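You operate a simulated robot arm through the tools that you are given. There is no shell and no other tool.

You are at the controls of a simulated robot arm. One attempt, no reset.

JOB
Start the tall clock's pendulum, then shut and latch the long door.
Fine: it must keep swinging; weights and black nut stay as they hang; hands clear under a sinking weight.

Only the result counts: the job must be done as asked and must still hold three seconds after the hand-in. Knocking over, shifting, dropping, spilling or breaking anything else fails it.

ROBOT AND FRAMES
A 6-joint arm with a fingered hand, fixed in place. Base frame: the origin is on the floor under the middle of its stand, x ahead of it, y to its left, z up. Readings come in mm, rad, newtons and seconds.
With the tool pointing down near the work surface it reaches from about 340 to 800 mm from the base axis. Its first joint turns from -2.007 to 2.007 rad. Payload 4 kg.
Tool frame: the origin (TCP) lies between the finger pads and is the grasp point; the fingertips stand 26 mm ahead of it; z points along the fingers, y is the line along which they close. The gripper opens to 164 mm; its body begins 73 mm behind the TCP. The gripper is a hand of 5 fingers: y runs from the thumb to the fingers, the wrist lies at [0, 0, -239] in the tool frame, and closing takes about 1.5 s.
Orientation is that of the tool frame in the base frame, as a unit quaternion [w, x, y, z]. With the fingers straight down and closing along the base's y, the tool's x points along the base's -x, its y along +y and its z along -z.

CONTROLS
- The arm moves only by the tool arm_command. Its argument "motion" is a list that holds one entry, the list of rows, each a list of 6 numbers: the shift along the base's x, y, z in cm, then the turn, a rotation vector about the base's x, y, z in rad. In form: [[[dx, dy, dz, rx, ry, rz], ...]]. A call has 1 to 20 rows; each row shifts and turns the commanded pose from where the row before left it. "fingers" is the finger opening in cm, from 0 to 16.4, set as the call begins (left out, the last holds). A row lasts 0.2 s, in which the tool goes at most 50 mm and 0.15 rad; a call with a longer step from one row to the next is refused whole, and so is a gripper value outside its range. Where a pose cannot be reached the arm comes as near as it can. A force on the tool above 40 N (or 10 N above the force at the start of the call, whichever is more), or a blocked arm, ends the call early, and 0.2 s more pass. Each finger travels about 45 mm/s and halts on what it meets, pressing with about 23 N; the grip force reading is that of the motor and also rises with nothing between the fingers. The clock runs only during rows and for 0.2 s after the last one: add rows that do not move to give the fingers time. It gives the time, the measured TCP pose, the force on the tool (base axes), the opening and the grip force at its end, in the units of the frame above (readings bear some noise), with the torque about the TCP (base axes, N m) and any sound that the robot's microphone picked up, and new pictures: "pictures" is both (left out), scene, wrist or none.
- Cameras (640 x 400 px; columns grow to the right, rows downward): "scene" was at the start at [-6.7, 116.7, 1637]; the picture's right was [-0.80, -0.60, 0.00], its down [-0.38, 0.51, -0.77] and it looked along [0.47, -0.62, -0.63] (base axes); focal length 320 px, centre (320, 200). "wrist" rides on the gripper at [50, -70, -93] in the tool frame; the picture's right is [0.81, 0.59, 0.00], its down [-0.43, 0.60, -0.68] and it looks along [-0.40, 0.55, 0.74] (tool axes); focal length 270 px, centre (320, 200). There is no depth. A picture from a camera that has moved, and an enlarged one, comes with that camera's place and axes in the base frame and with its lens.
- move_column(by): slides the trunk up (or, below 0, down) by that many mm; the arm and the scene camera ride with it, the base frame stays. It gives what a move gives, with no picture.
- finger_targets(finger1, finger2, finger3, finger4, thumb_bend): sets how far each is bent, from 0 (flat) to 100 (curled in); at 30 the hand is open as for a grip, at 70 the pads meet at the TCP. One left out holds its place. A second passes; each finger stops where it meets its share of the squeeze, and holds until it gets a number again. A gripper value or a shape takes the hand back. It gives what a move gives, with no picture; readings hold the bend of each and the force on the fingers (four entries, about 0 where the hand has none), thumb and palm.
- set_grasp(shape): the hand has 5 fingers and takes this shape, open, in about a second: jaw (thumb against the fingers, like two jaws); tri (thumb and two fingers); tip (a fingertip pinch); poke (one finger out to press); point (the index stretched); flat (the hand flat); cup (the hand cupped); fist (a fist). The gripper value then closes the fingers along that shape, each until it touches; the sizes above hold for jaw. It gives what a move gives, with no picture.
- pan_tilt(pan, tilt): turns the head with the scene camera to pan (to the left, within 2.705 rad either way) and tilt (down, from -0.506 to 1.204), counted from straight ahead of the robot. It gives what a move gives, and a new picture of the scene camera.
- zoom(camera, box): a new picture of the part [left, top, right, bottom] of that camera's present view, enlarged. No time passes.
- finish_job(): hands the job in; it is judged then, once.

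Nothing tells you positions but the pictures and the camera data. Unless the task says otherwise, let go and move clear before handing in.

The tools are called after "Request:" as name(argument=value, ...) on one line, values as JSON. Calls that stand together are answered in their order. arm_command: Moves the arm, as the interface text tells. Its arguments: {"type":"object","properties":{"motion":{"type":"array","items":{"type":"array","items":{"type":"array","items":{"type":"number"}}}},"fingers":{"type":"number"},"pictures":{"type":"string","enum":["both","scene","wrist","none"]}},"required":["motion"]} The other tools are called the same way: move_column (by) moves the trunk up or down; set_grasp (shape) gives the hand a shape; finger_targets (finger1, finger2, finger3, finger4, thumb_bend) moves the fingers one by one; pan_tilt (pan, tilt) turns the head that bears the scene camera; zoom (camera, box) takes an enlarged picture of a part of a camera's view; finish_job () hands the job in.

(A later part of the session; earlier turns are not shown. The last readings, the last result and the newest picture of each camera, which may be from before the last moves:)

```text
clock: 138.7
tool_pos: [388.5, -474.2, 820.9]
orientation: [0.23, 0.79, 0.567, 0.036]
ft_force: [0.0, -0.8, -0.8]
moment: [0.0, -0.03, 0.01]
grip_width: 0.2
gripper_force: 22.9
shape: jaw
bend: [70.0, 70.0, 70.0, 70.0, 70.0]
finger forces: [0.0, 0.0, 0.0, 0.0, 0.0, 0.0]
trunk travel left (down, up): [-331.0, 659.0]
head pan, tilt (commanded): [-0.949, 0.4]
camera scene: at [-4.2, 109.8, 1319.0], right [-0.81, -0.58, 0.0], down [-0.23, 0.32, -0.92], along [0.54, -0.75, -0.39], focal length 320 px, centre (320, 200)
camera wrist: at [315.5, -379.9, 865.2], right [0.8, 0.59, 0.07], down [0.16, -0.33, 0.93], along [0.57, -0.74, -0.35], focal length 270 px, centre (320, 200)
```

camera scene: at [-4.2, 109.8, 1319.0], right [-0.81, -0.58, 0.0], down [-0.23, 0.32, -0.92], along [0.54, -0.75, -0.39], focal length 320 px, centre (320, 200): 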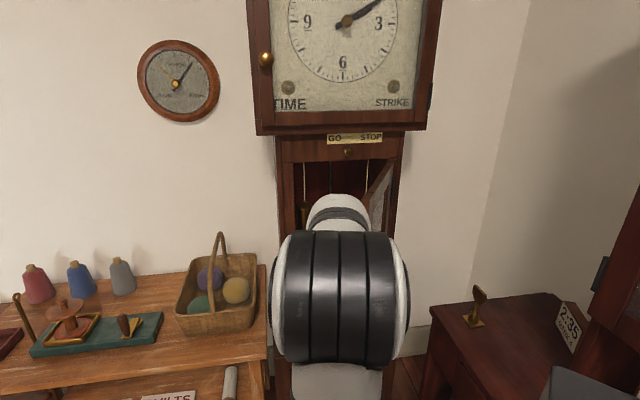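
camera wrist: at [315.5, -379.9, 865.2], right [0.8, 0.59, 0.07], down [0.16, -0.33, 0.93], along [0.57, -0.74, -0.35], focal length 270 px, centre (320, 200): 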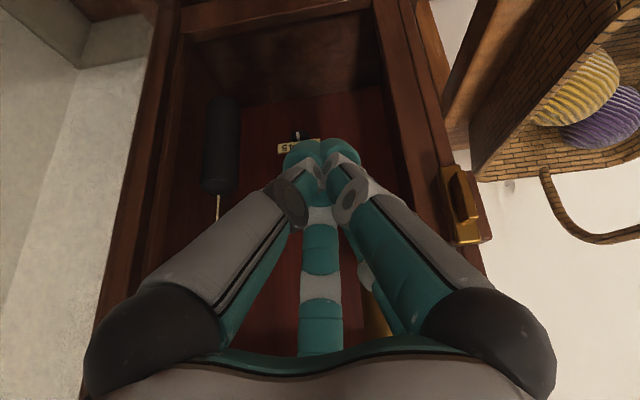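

No contact yet. I'll continue sweeping right in small steps to push the door from inside.

Request:
arm_command(motion=[[[-1.3, -1.3, 0, 0, 0, 0], [-1.3, -1.3, 0, 0, 0, 0], [-1.3, -1.3, 0, 0, 0, 0], [-1.3, -1.3, 0, 0, 0, 0], [-1.3, -1.3, 0, 0, 0, 0]]], pictures="both")

```text
clock: 139.9
tool_pos: [321.5, -539.0, 820.8]
orientation: [0.231, 0.789, 0.568, 0.035]
ft_force: [1.1, 0.9, 0.6]
moment: [-0.01, -0.05, -0.02]
grip_width: 0.0
gripper_force: 22.4
shape: jaw
bend: [70.0, 70.0, 70.0, 70.0, 70.0]
finger forces: [0.0, 0.1, 0.1, 0.1, 0.1, 0.0]
trunk travel left (down, up): [-331.0, 659.0]
head pan, tilt (commanded): [-0.949, 0.4]
camera scene: at [-4.2, 109.8, 1319.0], right [-0.81, -0.58, 0.0], down [-0.23, 0.32, -0.92], along [0.54, -0.75, -0.39], focal length 320 px, centre (320, 200)
camera wrist: at [249.3, -445.1, 865.5], right [0.8, 0.59, 0.07], down [0.16, -0.32, 0.93], along [0.57, -0.74, -0.35], focal length 270 px, centre (320, 200)
```

scene: 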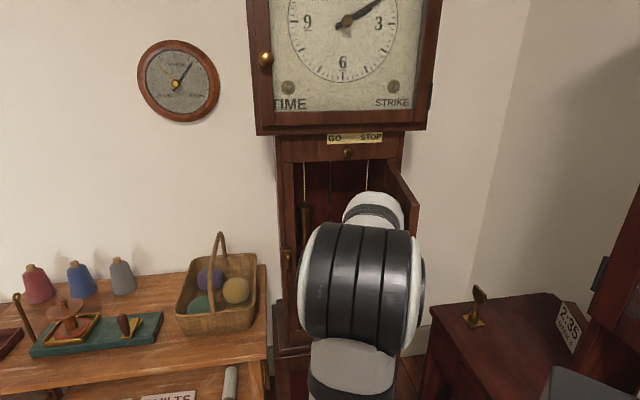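
wrist: 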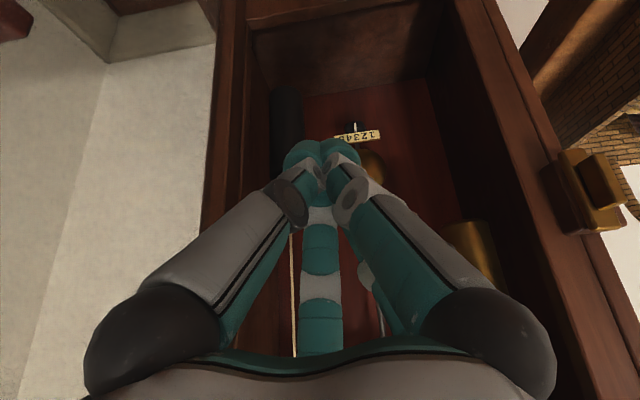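

The door swings easily. I'll push it a bit further so it's well past 90°.

Request:
arm_command(motion=[[[-1.5, -1.5, 0, 0, 0, 0], [-1.5, -1.5, 0, 0, 0, 0], [-1.5, -1.5, 0, 0, 0, 0], [-1.0, -1.0, 0, 0, 0, 0]]], pictures="scene")

```text
clock: 140.8
tool_pos: [279.4, -578.6, 820.7]
orientation: [0.225, 0.789, 0.571, 0.042]
ft_force: [15.7, 32.1, 5.8]
moment: [-2.45, 1.61, -1.51]
grip_width: 0.3
gripper_force: 22.6
shape: jaw
bend: [70.0, 70.0, 70.0, 70.0, 70.0]
finger forces: [0.1, 0.0, 0.0, 36.3, 0.1, 0.1]
trunk travel left (down, up): [-331.0, 659.0]
head pan, tilt (commanded): [-0.949, 0.4]
stopped in row 4: the force on the tool passed its limit at 55 N (the readings are from after the stop); the commanded pose is now the measured one
camera scene: at [-2.5, 114.3, 1318.8], right [-0.81, -0.58, 0.0], down [-0.23, 0.31, -0.92], along [0.54, -0.75, -0.39], focal length 320 px, centre (320, 200)
```

scene: 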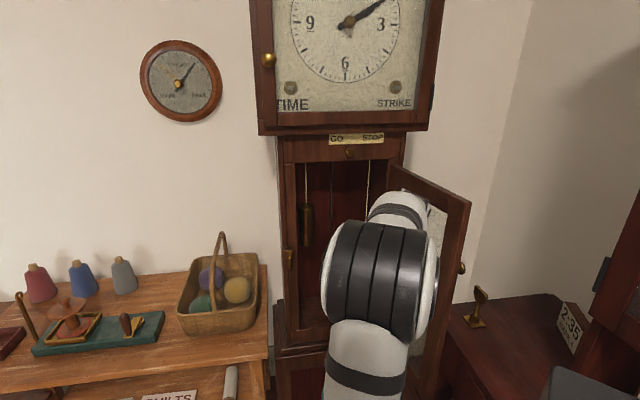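

The door is at its stop, well past 90°. I'll back off left, then pitch the hand up to about -45° in front of the opening, lined up just right of the rod.

Request:
arm_command(motion=[[[1.2, 1.2, 0, 0, 0, 0], [1.2, 1.2, 0, 0, 0, 0], [1.2, 1.2, 0, 0, 0, 0], [1.7, 0.7, 0, -0.0444, -0.0444, 0], [0.5, -0.5, 0, -0.0444, -0.0444, 0], [0.5, -0.5, 0, -0.0444, -0.0444, 0], [0.5, -0.5, 0, -0.0444, -0.0444, 0], [0.5, -0.5, 0, -0.0444, -0.0444, 0]]], pictures="both")

```text
clock: 142.6
tool_pos: [350.4, -561.5, 820.7]
orientation: [0.374, 0.75, 0.541, 0.064]
ft_force: [-0.3, -0.2, -0.4]
moment: [0.0, -0.01, 0.0]
grip_width: 0.3
gripper_force: 22.6
shape: jaw
bend: [70.0, 70.0, 70.0, 70.0, 70.0]
finger forces: [0.0, 0.0, 0.1, 0.0, 0.0, 0.0]
trunk travel left (down, up): [-331.0, 659.0]
head pan, tilt (commanded): [-0.949, 0.4]
camera scene: at [-4.2, 109.7, 1319.0], right [-0.81, -0.58, 0.0], down [-0.23, 0.32, -0.92], along [0.54, -0.75, -0.39], focal length 320 px, centre (320, 200)
camera wrist: at [270.0, -462.2, 827.4], right [0.78, 0.62, 0.12], down [-0.06, -0.12, 0.99], along [0.63, -0.78, -0.06], focal length 270 px, centre (320, 200)
```

scene: 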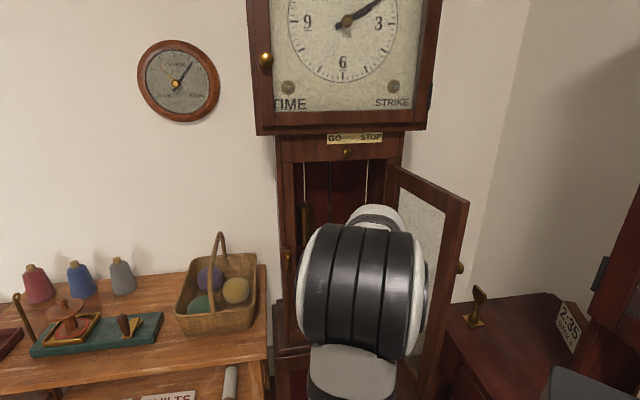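
wrist: 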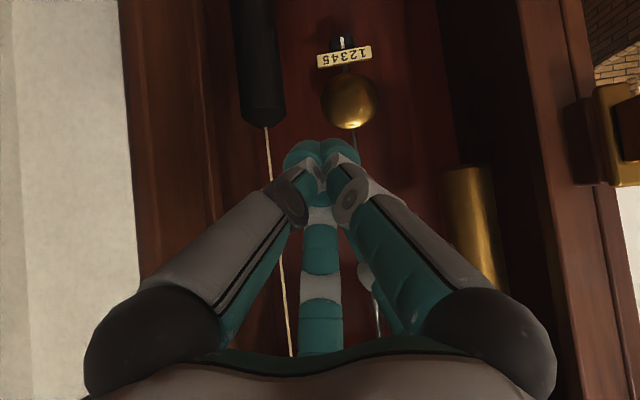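

This is an excellent view. From it I refine the positions: right rope u 210, left weight u 5–54 with its bottom at z of about 798, right weight top z of about 728, rod u of about 121 at f of about 885. The gap is tight, so I'll enter low at u 126, below the left weight's bottom, then rise and shift just right of the rod. First I'll set the height in front of the case.

Request:
move_column(by=60)

Request:
arm_command(motion=[[[0.27, 0.27, -2.6, 0, 0, 0], [0.27, 0.27, -2.6, 0, 0, 0], [0.27, 0.27, -2.6, 0, 0, 0], [0.27, 0.27, -2.6, 0, 0, 0], [0.27, 0.27, -2.6, 0, 0, 0], [0.27, 0.27, -2.6, 0, 0, 0]]], pictures="wrist")

```text
clock: 143.6
tool_pos: [350.1, -560.9, 879.4]
orientation: [0.372, 0.751, 0.542, 0.063]
ft_force: [-0.5, 0.2, 0.5]
moment: [0.01, -0.01, -0.02]
grip_width: 0.0
gripper_force: 22.8
shape: jaw
bend: [70.0, 70.0, 70.0, 70.0, 70.0]
finger forces: [0.0, 0.0, 0.0, 0.1, 0.0, 0.1]
trunk travel left (down, up): [-391.0, 599.0]
head pan, tilt (commanded): [-0.949, 0.4]
```

```text
clock: 145.0
tool_pos: [365.6, -544.9, 723.9]
orientation: [0.373, 0.751, 0.542, 0.064]
ft_force: [0.4, 0.4, 0.3]
moment: [0.02, -0.02, -0.01]
grip_width: 0.1
gripper_force: 23.0
shape: jaw
bend: [70.0, 70.0, 70.0, 70.0, 70.0]
finger forces: [0.1, 0.1, 0.0, 0.0, 0.0, 0.1]
trunk travel left (down, up): [-391.0, 599.0]
head pan, tilt (commanded): [-0.949, 0.4]
camera wrist: at [285.8, -445.3, 731.4], right [0.78, 0.62, 0.12], down [-0.06, -0.12, 0.99], along [0.63, -0.78, -0.06], focal length 270 px, centre (320, 200)
```

wrist: 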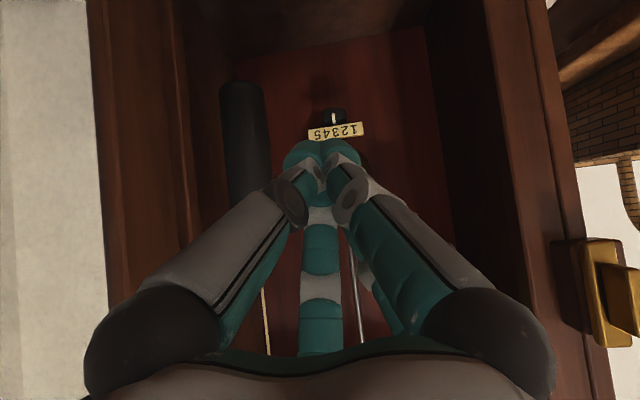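

The hand sits level with the gap between the weights, with the left weight above the view. I'll advance straight in to just before the weights.

Request:
arm_command(motion=[[[1.63, -1.63, 0, 0, 0, 0], [1.63, -1.63, 0, 0, 0, 0], [1.63, -1.63, 0, 0, 0, 0], [1.63, -1.63, 0, 0, 0, 0], [1.2, -1.2, 0, 0, 0, 0]]], pictures="wrist")

```text
clock: 146.2
tool_pos: [441.8, -623.2, 722.8]
orientation: [0.373, 0.751, 0.542, 0.063]
ft_force: [-0.2, -0.2, 0.7]
moment: [-0.05, -0.04, 0.01]
grip_width: 0.0
gripper_force: 23.2
shape: jaw
bend: [70.0, 70.0, 70.0, 70.0, 70.0]
finger forces: [0.0, 0.0, 0.0, 0.0, 0.0, 0.1]
trunk travel left (down, up): [-391.0, 599.0]
head pan, tilt (commanded): [-0.949, 0.4]
camera wrist: at [362.1, -524.1, 730.4], right [0.78, 0.62, 0.12], down [-0.06, -0.12, 0.99], along [0.63, -0.78, -0.06], focal length 270 px, centre (320, 200)
```

wrist: 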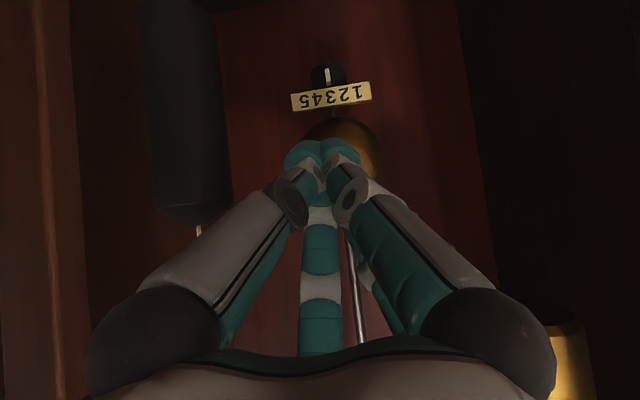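

The rod, bob, nut and scale plate are clear. I'll shift 5 mm left for clearance from the right rope and continue in slowly, watching the forces.

Request:
arm_command(motion=[[[1.5, -0.8, -0.2, 0, 0, 0], [1.2, -1.2, 0, 0, 0, 0], [1.2, -1.2, 0, 0, 0, 0]]], pictures="wrist")

```text
clock: 147.0
tool_pos: [481.5, -654.6, 722.2]
orientation: [0.373, 0.751, 0.542, 0.064]
ft_force: [-0.1, -1.1, 0.2]
moment: [-0.04, 0.0, -0.01]
grip_width: 0.1
gripper_force: 22.9
shape: jaw
bend: [70.0, 70.0, 70.0, 70.0, 70.0]
finger forces: [0.1, 0.0, 0.0, 0.1, 0.0, 0.0]
trunk travel left (down, up): [-391.0, 599.0]
head pan, tilt (commanded): [-0.949, 0.4]
camera wrist: at [402.6, -555.8, 728.9], right [0.78, 0.62, 0.12], down [-0.06, -0.12, 0.99], along [0.63, -0.78, -0.06], focal length 270 px, centre (320, 200)
```

wrist: 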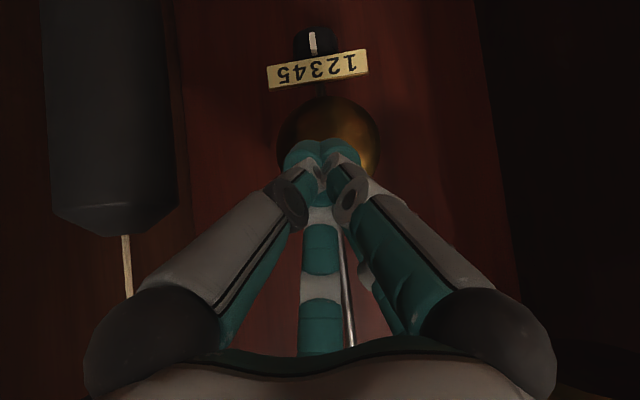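

The right rope is close to the thumb knuckle, so I'll shift 8 mm further left, staying below the left weight, and continue in carefully.

Request:
arm_command(motion=[[[0.6, 0.6, -0.2, 0, 0, 0], [1.0, -1.0, 0, 0, 0, 0], [1.0, -1.0, 0, 0, 0, 0]]], pictures="wrist")

```text
clock: 147.8
tool_pos: [504.8, -665.6, 721.6]
orientation: [0.372, 0.751, 0.542, 0.064]
ft_force: [0.4, -0.2, 0.2]
moment: [-0.01, -0.05, 0.02]
grip_width: 0.0
gripper_force: 23.6
shape: jaw
bend: [70.0, 70.0, 70.0, 70.0, 70.0]
finger forces: [0.0, 0.0, 0.0, 0.0, 0.1, 0.0]
trunk travel left (down, up): [-391.0, 599.0]
head pan, tilt (commanded): [-0.949, 0.4]
camera wrist: at [427.0, -567.9, 728.3], right [0.78, 0.62, 0.12], down [-0.06, -0.12, 0.99], along [0.63, -0.78, -0.06], focal length 270 px, centre (320, 200)
```

wrist: 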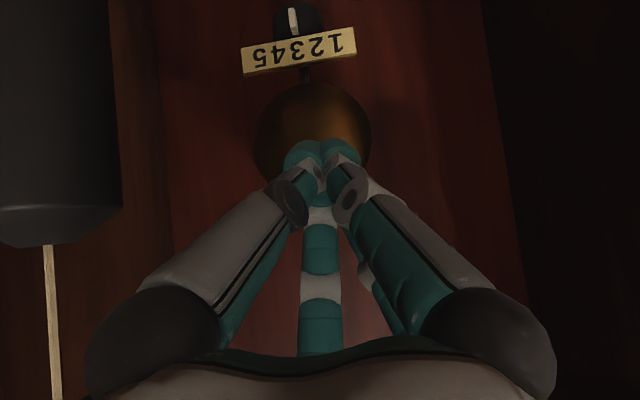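

The rope is now clearly outside the knuckle. The bob is about 30 mm ahead of the tip. I'll ease forward 18 mm, still short of the bob, before shifting right and rising.

Request:
arm_command(motion=[[[0.65, -0.65, 0, 0, 0, 0], [0.65, -0.65, 0, 0, 0, 0]]], pictures="wrist")

```text
clock: 148.5
tool_pos: [513.8, -676.9, 719.1]
orientation: [0.368, 0.752, 0.543, 0.065]
ft_force: [-21.6, 22.0, 7.9]
moment: [0.32, 0.25, 0.07]
grip_width: 0.0
gripper_force: 22.6
shape: jaw
bend: [70.0, 70.0, 70.0, 70.0, 70.0]
finger forces: [0.0, 0.0, 0.1, 0.0, 0.1, 0.0]
trunk travel left (down, up): [-391.0, 599.0]
head pan, tilt (commanded): [-0.949, 0.4]
stopped in row 2: the force on the tool passed its limit at 44 N (the readings are from after the stop); the commanded pose is now the measured one
camera wrist: at [434.6, -578.7, 727.4], right [0.78, 0.62, 0.12], down [-0.05, -0.13, 0.99], along [0.63, -0.78, -0.07], focal length 270 px, centre (320, 200)
```

wrist: 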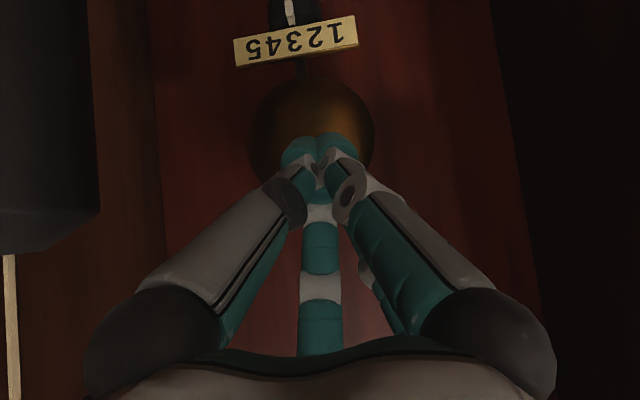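

The tip touched the bob's face: 31 N straight back, line of force through the tip. I'll back off 10 mm at once.

Request:
arm_command(motion=[[[-0.7, 0.7, 0, 0, 0, 0]]], pictures="wrist")

Request:
zoom(camera="wrist", box=[200, 0, 440, 200])

```text
clock: 148.9
tool_pos: [511.4, -673.0, 718.8]
orientation: [0.371, 0.751, 0.543, 0.064]
ft_force: [-0.4, 1.0, -0.2]
moment: [0.01, 0.0, -0.02]
grip_width: 0.0
gripper_force: 23.0
shape: jaw
bend: [70.0, 70.0, 70.0, 70.0, 70.0]
finger forces: [0.0, 0.0, 0.0, 0.0, 0.0, 0.1]
trunk travel left (down, up): [-391.0, 599.0]
head pan, tilt (commanded): [-0.949, 0.4]
camera wrist: at [431.7, -574.2, 727.1], right [0.78, 0.62, 0.12], down [-0.06, -0.12, 0.99], along [0.63, -0.78, -0.06], focal length 270 px, centre (320, 200)
```

wrist: 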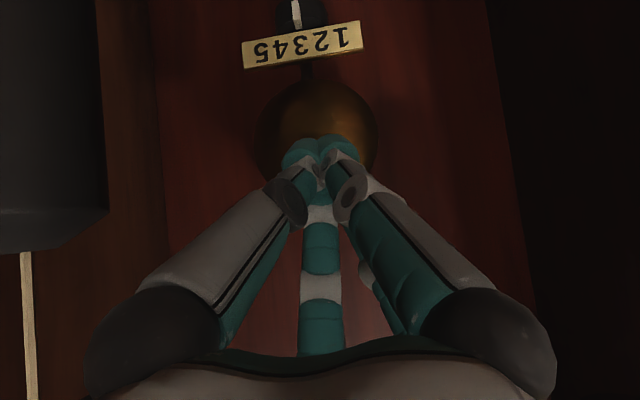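

```text
2.00 times, centred on (320, 100) of wrist
camera zoom: at [431.7, -574.2, 727.1], right [0.78, 0.62, 0.12], down [-0.06, -0.12, 0.99], along [0.63, -0.78, -0.06], focal length 541 px, centre (320, 400)
```

zoom: 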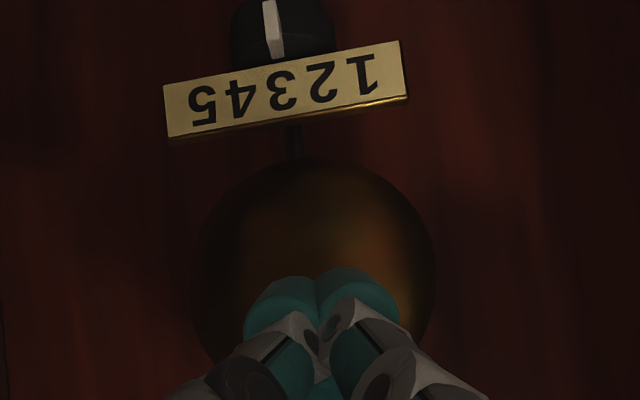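

The pendulum hangs undisturbed. Instead of squeezing the whole beak past it, I'll stay low and reach for the rod with one extended finger. I'll back out a bit first, then open finger 4 to see where it points.

Request:
arm_command(motion=[[[-1.4, 1.4, 0, 0, 0, 0], [-1.4, 1.4, 0, 0, 0, 0], [-1.4, 1.4, 0, 0, 0, 0]]], pictures="none")

Request:
finger_targets(finger4=30)

Request:
arm_command(motion=[[[0, 0, 0, 0, 0, 0]]], pictures="wrist")

```text
clock: 149.7
tool_pos: [468.0, -631.5, 718.5]
orientation: [0.37, 0.751, 0.543, 0.064]
ft_force: [0.4, -1.1, -0.4]
moment: [0.0, 0.03, 0.03]
grip_width: 0.0
gripper_force: 23.1
shape: jaw
bend: [70.0, 70.0, 70.0, 70.0, 70.0]
finger forces: [0.0, 0.0, 0.0, 0.0, 0.0, 0.1]
trunk travel left (down, up): [-391.0, 599.0]
head pan, tilt (commanded): [-0.949, 0.4]
```

```text
clock: 150.7
tool_pos: [468.5, -630.7, 718.1]
orientation: [0.369, 0.751, 0.543, 0.064]
ft_force: [4.8, 6.1, -0.9]
moment: [0.14, -0.09, 0.1]
grip_width: 0.3
gripper_force: 4.1
shape: fingers
bend: [70.0, 70.0, 70.0, 40.0, 72.0]
finger forces: [0.0, 0.1, 0.1, 8.4, 0.0, 0.1]
trunk travel left (down, up): [-391.0, 599.0]
head pan, tilt (commanded): [-0.949, 0.4]
```

```text
clock: 151.1
tool_pos: [467.9, -631.8, 718.2]
orientation: [0.37, 0.752, 0.542, 0.064]
ft_force: [5.3, 5.5, -1.8]
moment: [0.13, -0.07, 0.11]
grip_width: 0.2
gripper_force: 4.0
shape: fingers
bend: [70.0, 70.0, 70.0, 40.0, 73.0]
finger forces: [0.0, 0.0, 0.0, 8.5, 0.0, 0.0]
trunk travel left (down, up): [-391.0, 599.0]
head pan, tilt (commanded): [-0.949, 0.4]
camera wrist: at [388.0, -531.7, 726.2], right [0.78, 0.62, 0.12], down [-0.05, -0.13, 0.99], along [0.63, -0.78, -0.06], focal length 270 px, centre (320, 200)
```

wrist: 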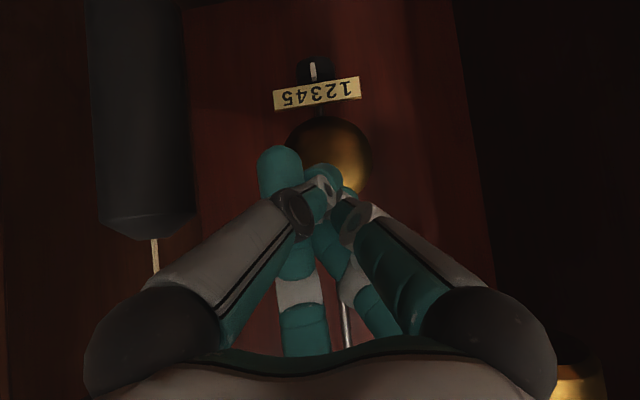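

Finger 4 stopped early with 8 N, and it isn't where I expected it. I'll zoom in to understand.

Request:
zoom(camera="wrist", box=[200, 100, 440, 360])

```text
1.54 times, centred on (320, 230) of wrist
camera zoom: at [388.0, -531.7, 726.2], right [0.78, 0.62, 0.12], down [-0.05, -0.13, 0.99], along [0.63, -0.78, -0.06], focal length 416 px, centre (320, 154)
```

zoom: 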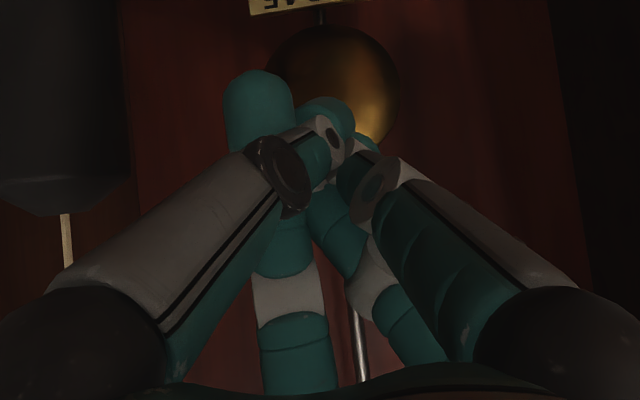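

I can't explain that contact from the picture, so the safe move is to withdraw straight out of the case, re-close the finger, and work out the finger geometry in free air.

Request:
finger_targets(finger4=70)

Request:
arm_command(motion=[[[-1.2, 1.2, 0, 0, 0, 0], [-1.6, 1.6, 0, 0, 0, 0], [-1.6, 1.6, 0, 0, 0, 0], [-1.6, 1.6, 0, 0, 0, 0], [-1.6, 1.6, 0, 0, 0, 0]]], pictures="both")

```text
clock: 152.1
tool_pos: [467.6, -631.4, 717.8]
orientation: [0.371, 0.751, 0.542, 0.064]
ft_force: [-0.4, -0.2, 0.5]
moment: [0.02, -0.03, 0.0]
grip_width: 0.0
gripper_force: 0.0
shape: fingers
bend: [70.0, 70.0, 70.0, 63.0, 73.0]
finger forces: [0.0, 0.0, 0.1, 0.1, 0.0, 0.1]
trunk travel left (down, up): [-391.0, 599.0]
head pan, tilt (commanded): [-0.949, 0.4]
```

```text
clock: 153.3
tool_pos: [389.8, -551.7, 719.0]
orientation: [0.37, 0.751, 0.543, 0.064]
ft_force: [0.1, -0.1, -0.6]
moment: [-0.02, -0.01, 0.01]
grip_width: 0.1
gripper_force: 0.0
shape: fingers
bend: [70.0, 70.0, 70.0, 63.0, 73.0]
finger forces: [0.0, 0.0, 0.0, 0.0, 0.1, 0.1]
trunk travel left (down, up): [-391.0, 599.0]
head pan, tilt (commanded): [-0.949, 0.4]
camera scene: at [-4.2, 109.6, 1379.0], right [-0.81, -0.58, 0.0], down [-0.23, 0.32, -0.92], along [0.54, -0.75, -0.39], focal length 320 px, centre (320, 200)
camera wrist: at [310.5, -452.6, 726.7], right [0.78, 0.62, 0.12], down [-0.05, -0.13, 0.99], along [0.63, -0.78, -0.06], focal length 270 px, centre (320, 200)
```

scene: 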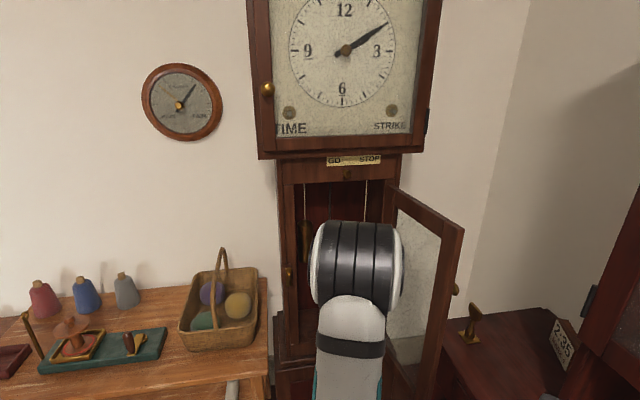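
wrist: 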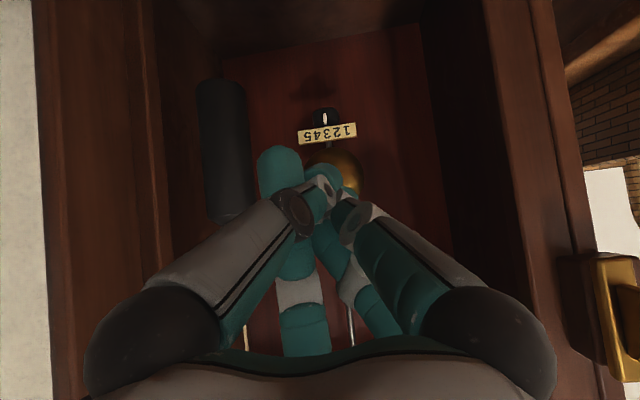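

Outside now. I'll back off a little more, open the whole hand, then curl everything except finger 4 to see how it extends.

Request:
arm_command(motion=[[[-1.4, 1.4, 1.0, 0, 0, 0], [-1.4, 1.4, 1.0, 0, 0, 0]]], pictures="none")

Request:
set_grasp(shape="jaw")

Request:
finger_targets(finger1=100, finger2=100, finger3=100, finger4=20, thumb_bend=95)

Request:
arm_command(motion=[[[0, 0, 0, 0, 0, 0], [0, 0, 0, 0, 0, 0]]], pictures="wrist")

```text
clock: 153.9
tool_pos: [363.1, -523.4, 736.5]
orientation: [0.371, 0.751, 0.543, 0.064]
ft_force: [-0.4, -0.1, -0.1]
moment: [-0.02, -0.04, 0.02]
grip_width: 0.0
gripper_force: 0.1
shape: fingers
bend: [70.0, 70.0, 70.0, 63.0, 73.0]
finger forces: [0.1, 0.0, 0.0, 0.0, 0.1, 0.0]
trunk travel left (down, up): [-391.0, 599.0]
head pan, tilt (commanded): [-0.949, 0.4]
```

```text
clock: 154.8
tool_pos: [362.9, -524.5, 737.0]
orientation: [0.37, 0.751, 0.543, 0.064]
ft_force: [0.6, 0.0, 0.3]
moment: [-0.01, 0.06, -0.02]
grip_width: 164.3
gripper_force: 0.0
shape: jaw
bend: [30.0, 30.0, 30.0, 30.0, 30.0]
finger forces: [0.0, 0.0, 0.1, 0.0, 0.0, 0.0]
trunk travel left (down, up): [-391.0, 599.0]
head pan, tilt (commanded): [-0.949, 0.4]
```

```text
clock: 155.8
tool_pos: [363.0, -524.5, 737.7]
orientation: [0.371, 0.751, 0.543, 0.065]
ft_force: [-0.3, -0.5, 0.5]
moment: [0.0, -0.04, 0.02]
grip_width: 0.1
gripper_force: 0.0
shape: fingers
bend: [80.0, 74.0, 86.0, 20.0, 83.0]
finger forces: [0.0, 0.0, 0.0, 0.0, 0.1, 0.0]
trunk travel left (down, up): [-391.0, 599.0]
head pan, tilt (commanded): [-0.949, 0.4]
```

```text
clock: 156.4
tool_pos: [362.4, -524.8, 735.4]
orientation: [0.371, 0.751, 0.543, 0.064]
ft_force: [0.9, -0.2, 0.0]
moment: [0.03, 0.04, 0.0]
grip_width: 0.0
gripper_force: 0.0
shape: fingers
bend: [82.0, 76.0, 91.0, 20.0, 86.0]
finger forces: [0.0, 0.0, 0.0, 0.0, 0.0, 0.0]
trunk travel left (down, up): [-391.0, 599.0]
head pan, tilt (commanded): [-0.949, 0.4]
camera wrist: at [283.3, -425.2, 745.0], right [0.78, 0.62, 0.12], down [-0.05, -0.13, 0.99], along [0.63, -0.78, -0.06], focal length 270 px, centre (320, 200)
```

wrist: 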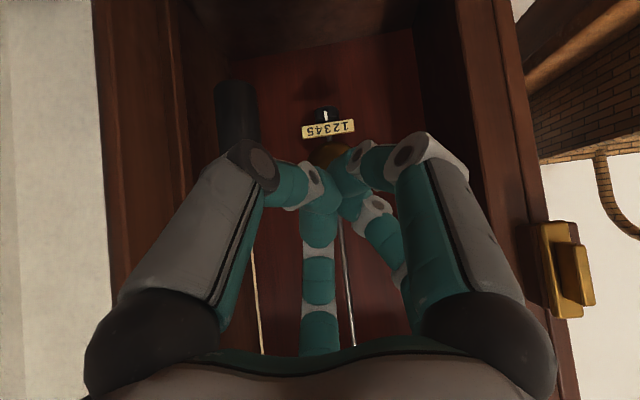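

Finger 4 is hidden behind finger 3. I'll extend finger 3 as well and see how the two sit.

Request:
finger_targets(finger3=20, finger4=20)

Request:
arm_command(motion=[[[0, 0, 0, 0, 0, 0], [0, 0, 0, 0, 0, 0]]], pictures="wrist")

Request:
finger_targets(finger3=20, finger4=80)

Request:
arm_command(motion=[[[0, 0, 0, 0, 0, 0], [0, 0, 0, 0, 0, 0]]], pictures="wrist")

```text
clock: 157.4
tool_pos: [362.1, -524.4, 735.7]
orientation: [0.371, 0.751, 0.543, 0.064]
ft_force: [-0.3, 0.2, -0.1]
moment: [0.01, 0.0, 0.0]
grip_width: 16.2
gripper_force: 0.0
shape: fingers
bend: [90.0, 81.0, 20.0, 20.0, 98.0]
finger forces: [0.0, 0.1, 0.1, 0.0, 0.0, 0.0]
trunk travel left (down, up): [-391.0, 599.0]
head pan, tilt (commanded): [-0.949, 0.4]
```

```text
clock: 158.0
tool_pos: [363.2, -524.9, 735.4]
orientation: [0.371, 0.75, 0.543, 0.065]
ft_force: [0.7, 0.3, 0.1]
moment: [-0.01, 0.01, 0.02]
grip_width: 16.2
gripper_force: 0.0
shape: fingers
bend: [90.0, 81.0, 20.0, 20.0, 98.0]
finger forces: [0.0, 0.0, 0.1, 0.0, 0.0, 0.0]
trunk travel left (down, up): [-391.0, 599.0]
head pan, tilt (commanded): [-0.949, 0.4]
camera wrist: at [283.3, -425.2, 745.0], right [0.78, 0.62, 0.12], down [-0.05, -0.13, 0.99], along [0.63, -0.78, -0.06], focal length 270 px, centre (320, 200)
```

wrist: 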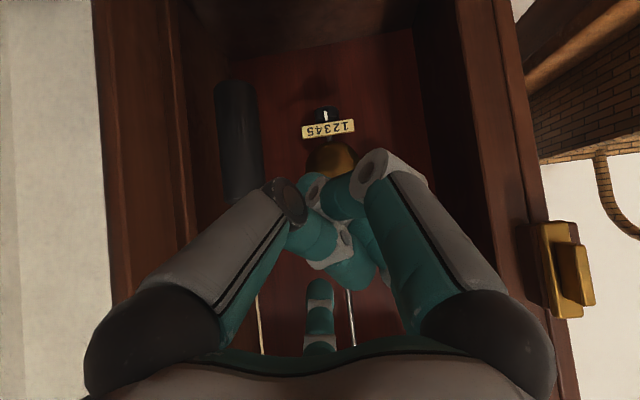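

```text
clock: 159.0
tool_pos: [363.2, -524.6, 737.4]
orientation: [0.37, 0.751, 0.543, 0.065]
ft_force: [1.0, -0.1, -0.7]
moment: [-0.02, 0.02, 0.04]
grip_width: 16.0
gripper_force: 0.1
shape: fingers
bend: [91.0, 81.0, 20.0, 68.0, 98.0]
finger forces: [0.0, 0.1, 0.0, 0.0, 0.0, 0.1]
trunk travel left (down, up): [-391.0, 599.0]
head pan, tilt (commanded): [-0.949, 0.4]
```

```text
clock: 159.6
tool_pos: [362.3, -525.0, 736.8]
orientation: [0.37, 0.751, 0.543, 0.064]
ft_force: [0.7, -0.8, 0.0]
moment: [0.03, 0.0, 0.02]
grip_width: 16.0
gripper_force: 0.0
shape: fingers
bend: [91.0, 81.0, 20.0, 68.0, 98.0]
finger forces: [0.0, 0.1, 0.0, 0.0, 0.1, 0.0]
trunk travel left (down, up): [-391.0, 599.0]
head pan, tilt (commanded): [-0.949, 0.4]
camera wrist: at [283.3, -425.2, 745.0], right [0.78, 0.62, 0.12], down [-0.05, -0.13, 0.99], along [0.63, -0.78, -0.06], focal length 270 px, centre (320, 200)
```

wrist: 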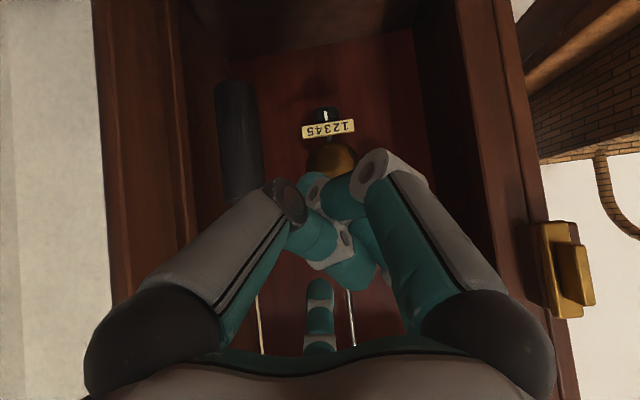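

Finger 3 turns out to be the one pointing forward and up in this posture, so it makes a good slim probe for the rod above the bob. I'll set it to 30, drop a little, and line up so it passes just left of the rod.

Request:
finger_targets(finger3=30)

Request:
arm_command(motion=[[[0.7, 0.7, -1.4, 0.0526, -0.0516, -0.0751], [0.7, 0.7, -1.4, 0, 0, 0], [0, 0, 0, 0, 0, 0]]], pictures="wrist")

Request:
zoom(camera="wrist", box=[180, 60, 460, 360])

```text
clock: 160.6
tool_pos: [363.1, -524.8, 738.7]
orientation: [0.37, 0.751, 0.543, 0.064]
ft_force: [0.3, 0.7, -1.1]
moment: [0.02, -0.01, 0.02]
grip_width: 15.8
gripper_force: 0.0
shape: fingers
bend: [91.0, 81.0, 30.0, 68.0, 98.0]
finger forces: [0.0, 0.1, 0.0, 0.0, 0.0, 0.0]
trunk travel left (down, up): [-391.0, 599.0]
head pan, tilt (commanded): [-0.949, 0.4]
```

```text
clock: 161.4
tool_pos: [379.0, -512.9, 708.5]
orientation: [0.366, 0.779, 0.502, 0.085]
ft_force: [-0.4, 0.3, 1.0]
moment: [0.01, 0.0, 0.0]
grip_width: 16.0
gripper_force: 0.0
shape: fingers
bend: [91.0, 81.0, 30.0, 68.0, 98.0]
finger forces: [0.0, 0.1, 0.0, 0.0, 0.0, 0.0]
trunk travel left (down, up): [-391.0, 599.0]
head pan, tilt (commanded): [-0.949, 0.4]
camera wrist: at [305.2, -409.3, 717.7], right [0.81, 0.55, 0.19], down [-0.12, -0.17, 0.98], along [0.57, -0.82, -0.08], focal length 270 px, centre (320, 200)
```

wrist: 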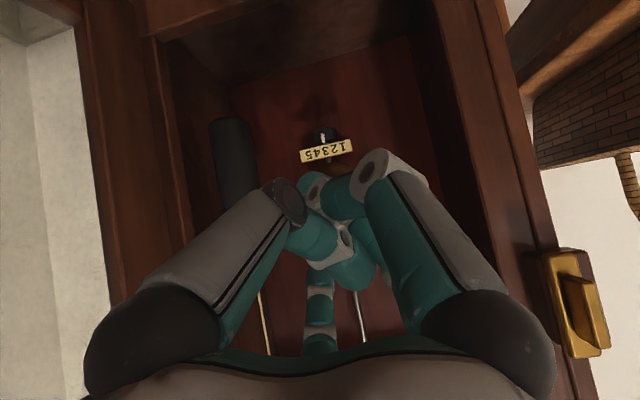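

```text
1.33 times, centred on (320, 210) of wrist
camera zoom: at [305.2, -409.3, 717.7], right [0.81, 0.55, 0.19], down [-0.12, -0.17, 0.98], along [0.57, -0.82, -0.08], focal length 360 px, centre (320, 187)
```

zoom: 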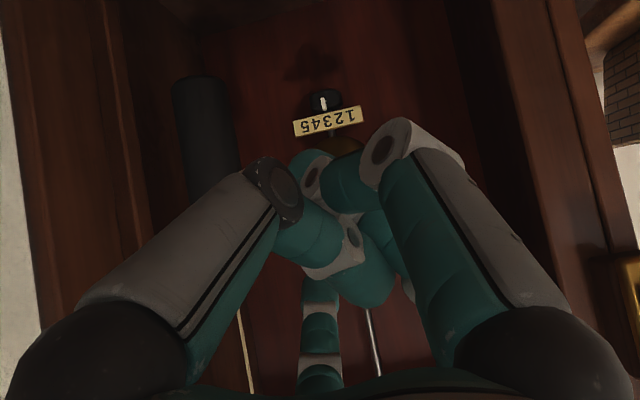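

With the exact tool axes, this roll puts the finger tip 23 mm right of the TCP, which would run straight into the rod. I'll undo that roll (offset then about 14 mm), shift left so the tip runs at u of about 103, and lower slightly.

Request:
arm_command(motion=[[[0.4, 0.4, -0.8, -0.0526, 0.0516, 0.0751], [0, 0, 0, 0, 0, 0], [1.4, -1.4, 0, 0, 0, 0], [1.4, -1.4, 0, 0, 0, 0], [1.4, -1.4, 0, 0, 0, 0], [1.4, -1.4, 0, 0, 0, 0]]], pictures="wrist")

```text
clock: 162.8
tool_pos: [439.6, -563.8, 701.0]
orientation: [0.37, 0.752, 0.541, 0.064]
ft_force: [-0.3, 0.9, 1.1]
moment: [0.0, 0.01, -0.03]
grip_width: 16.2
gripper_force: 0.0
shape: fingers
bend: [91.0, 81.0, 30.0, 68.0, 98.0]
finger forces: [0.0, 0.1, 0.0, 0.1, 0.0, 0.0]
trunk travel left (down, up): [-391.0, 599.0]
head pan, tilt (commanded): [-0.949, 0.4]
camera wrist: at [359.6, -465.1, 709.1], right [0.78, 0.62, 0.12], down [-0.05, -0.13, 0.99], along [0.63, -0.78, -0.06], focal length 270 px, centre (320, 200)
```

wrist: 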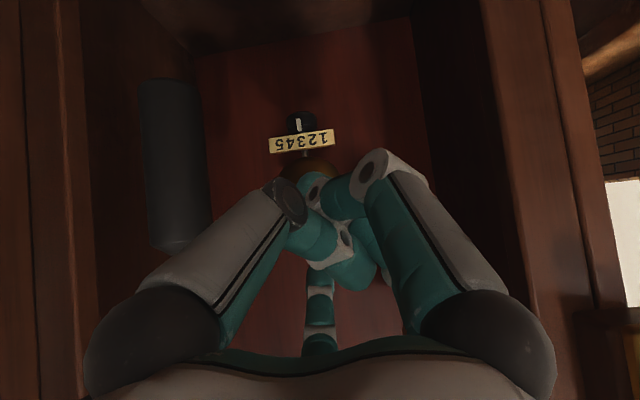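

The geometry checks out: the rod at u 121 projects just behind the finger at u 102. I'll advance with care, first to just short of the rod's plane.

Request:
arm_command(motion=[[[1.4, -1.4, 0, 0, 0, 0], [1.4, -1.4, 0, 0, 0, 0], [1.4, -1.4, 0, 0, 0, 0], [1.4, -1.4, 0, 0, 0, 0]]], pictures="wrist")

Request:
zoom(camera="wrist", box=[180, 60, 460, 360])

```text
clock: 163.8
tool_pos: [494.7, -622.1, 703.4]
orientation: [0.37, 0.751, 0.543, 0.063]
ft_force: [0.3, 0.1, 0.0]
moment: [0.0, 0.02, 0.01]
grip_width: 16.2
gripper_force: 0.1
shape: fingers
bend: [91.0, 81.0, 30.0, 68.0, 98.0]
finger forces: [0.0, 0.1, 0.1, 0.0, 0.1, 0.0]
trunk travel left (down, up): [-391.0, 599.0]
head pan, tilt (commanded): [-0.949, 0.4]
camera wrist: at [414.8, -523.5, 711.4], right [0.78, 0.62, 0.12], down [-0.05, -0.13, 0.99], along [0.63, -0.78, -0.06], focal length 270 px, centre (320, 200)
```

wrist: 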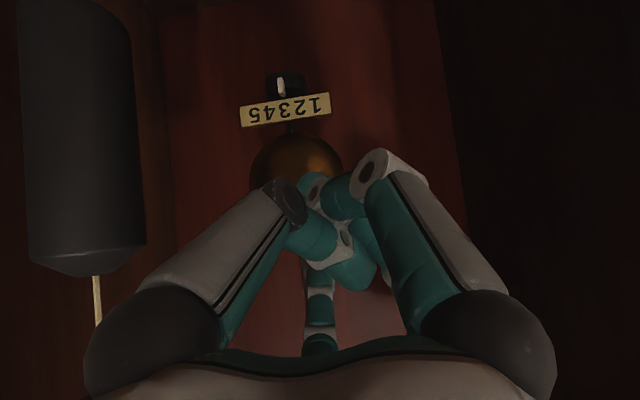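

```text
1.33 times, centred on (320, 210) of wrist
camera zoom: at [414.8, -523.5, 711.4], right [0.78, 0.62, 0.12], down [-0.05, -0.13, 0.99], along [0.63, -0.78, -0.06], focal length 360 px, centre (320, 187)
```

zoom: 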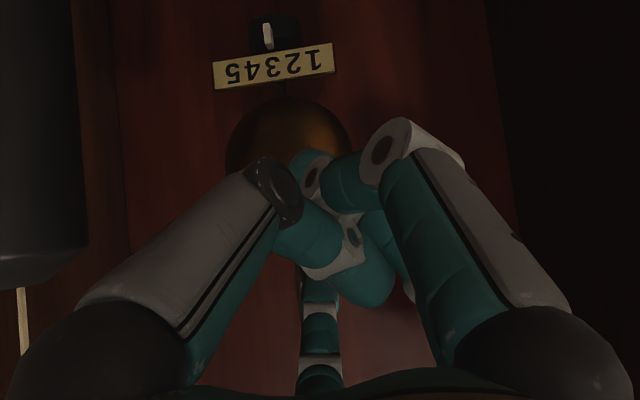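

Clear so far. I'll shift 4 mm left for margin and move the last 28 mm so the finger tip stands beside the rod.

Request:
arm_command(motion=[[[0.98, -0.42, 0, 0, 0, 0], [0.7, -0.7, 0, 0, 0, 0], [0.6, -0.6, 0, 0, 0, 0]]], pictures="wrist")

Request:
zoom(camera="wrist", box=[180, 60, 460, 360])

```text
clock: 164.6
tool_pos: [517.6, -638.3, 701.6]
orientation: [0.369, 0.752, 0.542, 0.064]
ft_force: [0.5, -0.1, -0.5]
moment: [-0.02, -0.02, 0.02]
grip_width: 16.1
gripper_force: 0.1
shape: fingers
bend: [91.0, 81.0, 30.0, 68.0, 98.0]
finger forces: [0.0, 0.0, 0.1, 0.0, 0.0, 0.1]
trunk travel left (down, up): [-391.0, 599.0]
head pan, tilt (commanded): [-0.949, 0.4]
camera wrist: at [437.5, -539.9, 710.9], right [0.78, 0.62, 0.12], down [-0.05, -0.13, 0.99], along [0.63, -0.78, -0.07], focal length 270 px, centre (320, 200)
```

wrist: 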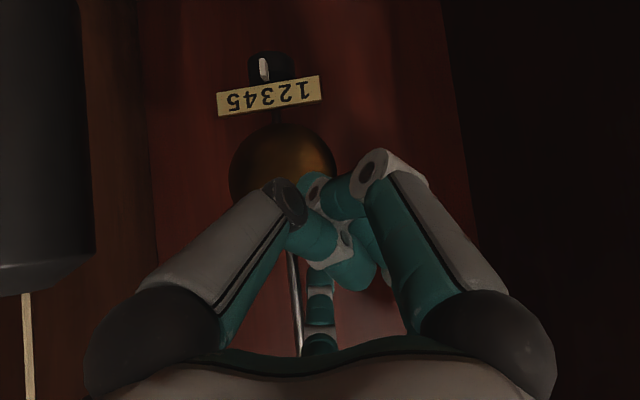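

```text
1.33 times, centred on (320, 210) of wrist
camera zoom: at [437.5, -539.9, 710.9], right [0.78, 0.62, 0.12], down [-0.05, -0.13, 0.99], along [0.63, -0.78, -0.07], focal length 360 px, centre (320, 187)
```

zoom: 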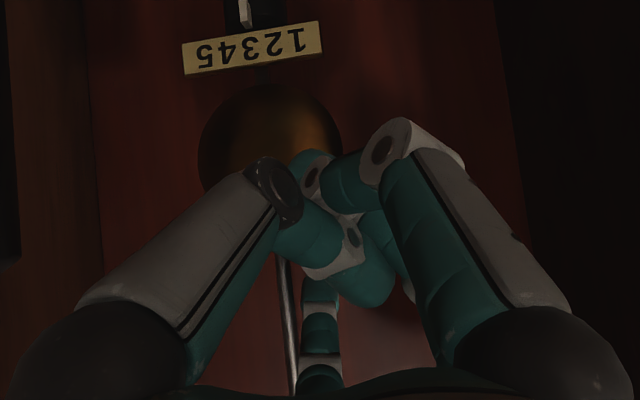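

The finger is now beside the rod, on its left, with the rod visible just right of it. I'll go 10 mm deeper so the finger overlaps the rod properly, then tap it to the right and pull straight out in one motion.

Request:
arm_command(motion=[[[0.7, -0.7, 0, 0, 0, 0]]], pictures="wrist")

```text
clock: 165.0
tool_pos: [524.6, -645.3, 703.1]
orientation: [0.37, 0.751, 0.542, 0.064]
ft_force: [-0.8, -0.3, 0.6]
moment: [0.0, 0.0, 0.02]
grip_width: 16.2
gripper_force: 0.1
shape: fingers
bend: [91.0, 81.0, 30.0, 68.0, 98.0]
finger forces: [0.1, 0.0, 0.1, 0.1, 0.0, 0.0]
trunk travel left (down, up): [-391.0, 599.0]
head pan, tilt (commanded): [-0.949, 0.4]
camera wrist: at [444.8, -546.5, 710.3], right [0.78, 0.62, 0.12], down [-0.05, -0.13, 0.99], along [0.63, -0.78, -0.06], focal length 270 px, centre (320, 200)
```

wrist: 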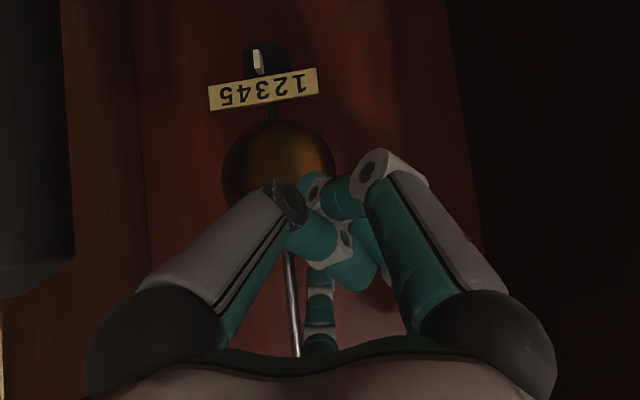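

Request:
arm_command(motion=[[[-0.85, -0.85, 0, 0, 0, 0], [-1.27, -1.27, 0, 0, 0, 0], [-3.18, 3.18, 0, 0, 0, 0], [-3.46, 3.46, 0, 0, 0, 0], [-3.46, 3.46, 0, 0, 0, 0], [-1.5, 1.5, 0, 0, 0, 0]]], pictures="wrist")

```text
clock: 166.4
tool_pos: [384.9, -547.9, 703.2]
orientation: [0.37, 0.751, 0.542, 0.064]
ft_force: [-0.3, 0.8, 0.4]
moment: [0.01, 0.0, -0.01]
grip_width: 16.0
gripper_force: 0.1
shape: fingers
bend: [91.0, 81.0, 30.0, 68.0, 98.0]
finger forces: [0.1, 0.0, 0.1, 0.0, 0.0, 0.0]
trunk travel left (down, up): [-391.0, 599.0]
head pan, tilt (commanded): [-0.949, 0.4]
camera wrist: at [305.8, -449.3, 711.1], right [0.78, 0.62, 0.12], down [-0.05, -0.13, 0.99], along [0.63, -0.78, -0.06], focal length 270 px, centre (320, 200)
```

wrist: 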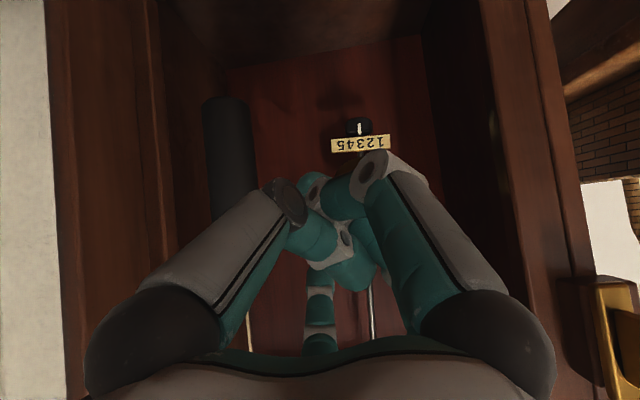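

The bob and plate have clearly shifted sideways, so the pendulum is moving. I'll take a few successive looks.

Request:
arm_command(motion=[[[-1.0, 1.0, 0, 0, 0, 0]]], pictures="wrist")

Request:
arm_command(motion=[[[0, 0, 0, 0, 0, 0]]], pictures="wrist")

Request:
arm_command(motion=[[[0, 0, 0, 0, 0, 0]]], pictures="wrist")

Request:
arm_command(motion=[[[0, 0, 0, 0, 0, 0]]], pictures="wrist")

```text
clock: 166.8
tool_pos: [376.0, -538.9, 703.2]
orientation: [0.37, 0.752, 0.542, 0.064]
ft_force: [-0.3, -0.7, 0.7]
moment: [-0.03, 0.02, 0.02]
grip_width: 16.1
gripper_force: 0.1
shape: fingers
bend: [91.0, 81.0, 30.0, 68.0, 98.0]
finger forces: [0.1, 0.0, 0.0, 0.1, 0.0, 0.0]
trunk travel left (down, up): [-391.0, 599.0]
head pan, tilt (commanded): [-0.949, 0.4]
camera wrist: at [296.6, -439.8, 710.6], right [0.78, 0.62, 0.12], down [-0.05, -0.13, 0.99], along [0.63, -0.78, -0.06], focal length 270 px, centre (320, 200)
```

wrist: 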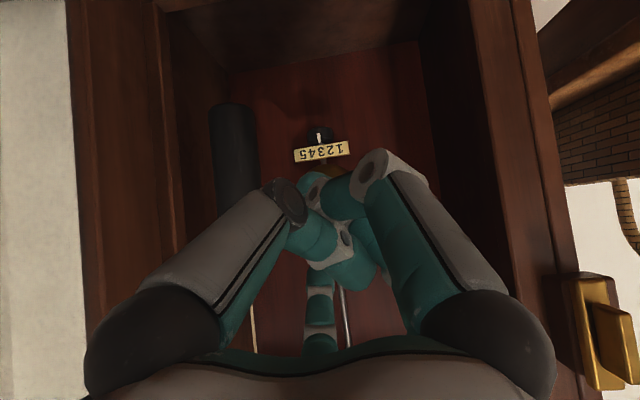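

```text
clock: 167.2
tool_pos: [376.9, -538.8, 702.8]
orientation: [0.37, 0.751, 0.543, 0.065]
ft_force: [-0.2, 0.4, 0.2]
moment: [0.03, 0.0, -0.01]
grip_width: 16.1
gripper_force: 0.1
shape: fingers
bend: [91.0, 81.0, 30.0, 68.0, 98.0]
finger forces: [0.1, 0.0, 0.0, 0.0, 0.1, 0.0]
trunk travel left (down, up): [-391.0, 599.0]
head pan, tilt (commanded): [-0.949, 0.4]
camera wrist: at [296.8, -439.9, 710.9], right [0.78, 0.62, 0.12], down [-0.05, -0.13, 0.99], along [0.63, -0.78, -0.06], focal length 270 px, centre (320, 200)
```

wrist: 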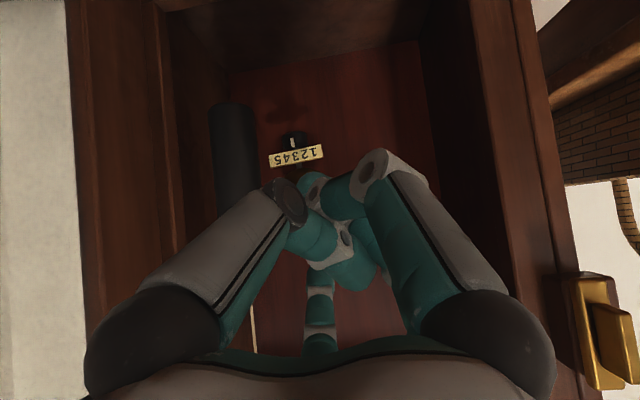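

```text
clock: 167.6
tool_pos: [376.8, -539.7, 702.6]
orientation: [0.37, 0.751, 0.543, 0.065]
ft_force: [-0.1, 0.3, -0.2]
moment: [0.03, 0.01, 0.02]
grip_width: 16.1
gripper_force: 0.1
shape: fingers
bend: [91.0, 81.0, 30.0, 68.0, 98.0]
finger forces: [0.0, 0.0, 0.0, 0.0, 0.2, 0.1]
trunk travel left (down, up): [-391.0, 599.0]
head pan, tilt (commanded): [-0.949, 0.4]
camera wrist: at [296.9, -440.0, 710.9], right [0.78, 0.62, 0.12], down [-0.05, -0.13, 0.99], along [0.63, -0.78, -0.06], focal length 270 px, centre (320, 200)
```

wrist: 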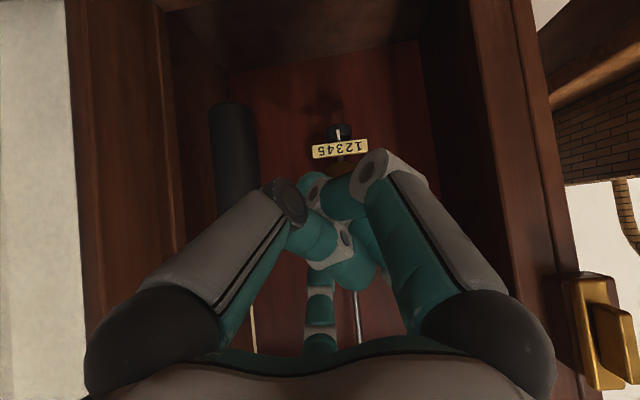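

```text
clock: 168.0
tool_pos: [376.5, -538.1, 702.1]
orientation: [0.37, 0.751, 0.543, 0.065]
ft_force: [-1.0, -0.8, -0.1]
moment: [-0.03, -0.01, -0.04]
grip_width: 16.1
gripper_force: 0.0
shape: fingers
bend: [91.0, 81.0, 30.0, 68.0, 98.0]
finger forces: [0.0, 0.0, 0.1, 0.1, 0.1, 0.1]
trunk travel left (down, up): [-391.0, 599.0]
head pan, tilt (commanded): [-0.949, 0.4]
camera wrist: at [296.9, -440.0, 710.9], right [0.78, 0.62, 0.12], down [-0.05, -0.13, 0.99], along [0.63, -0.78, -0.06], focal length 270 px, centre (320, 200)
```

wrist: 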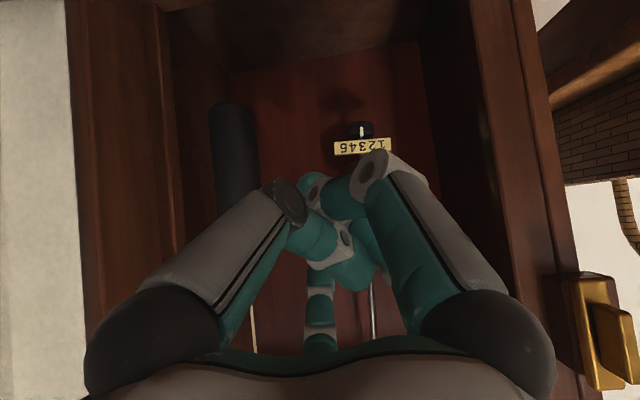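

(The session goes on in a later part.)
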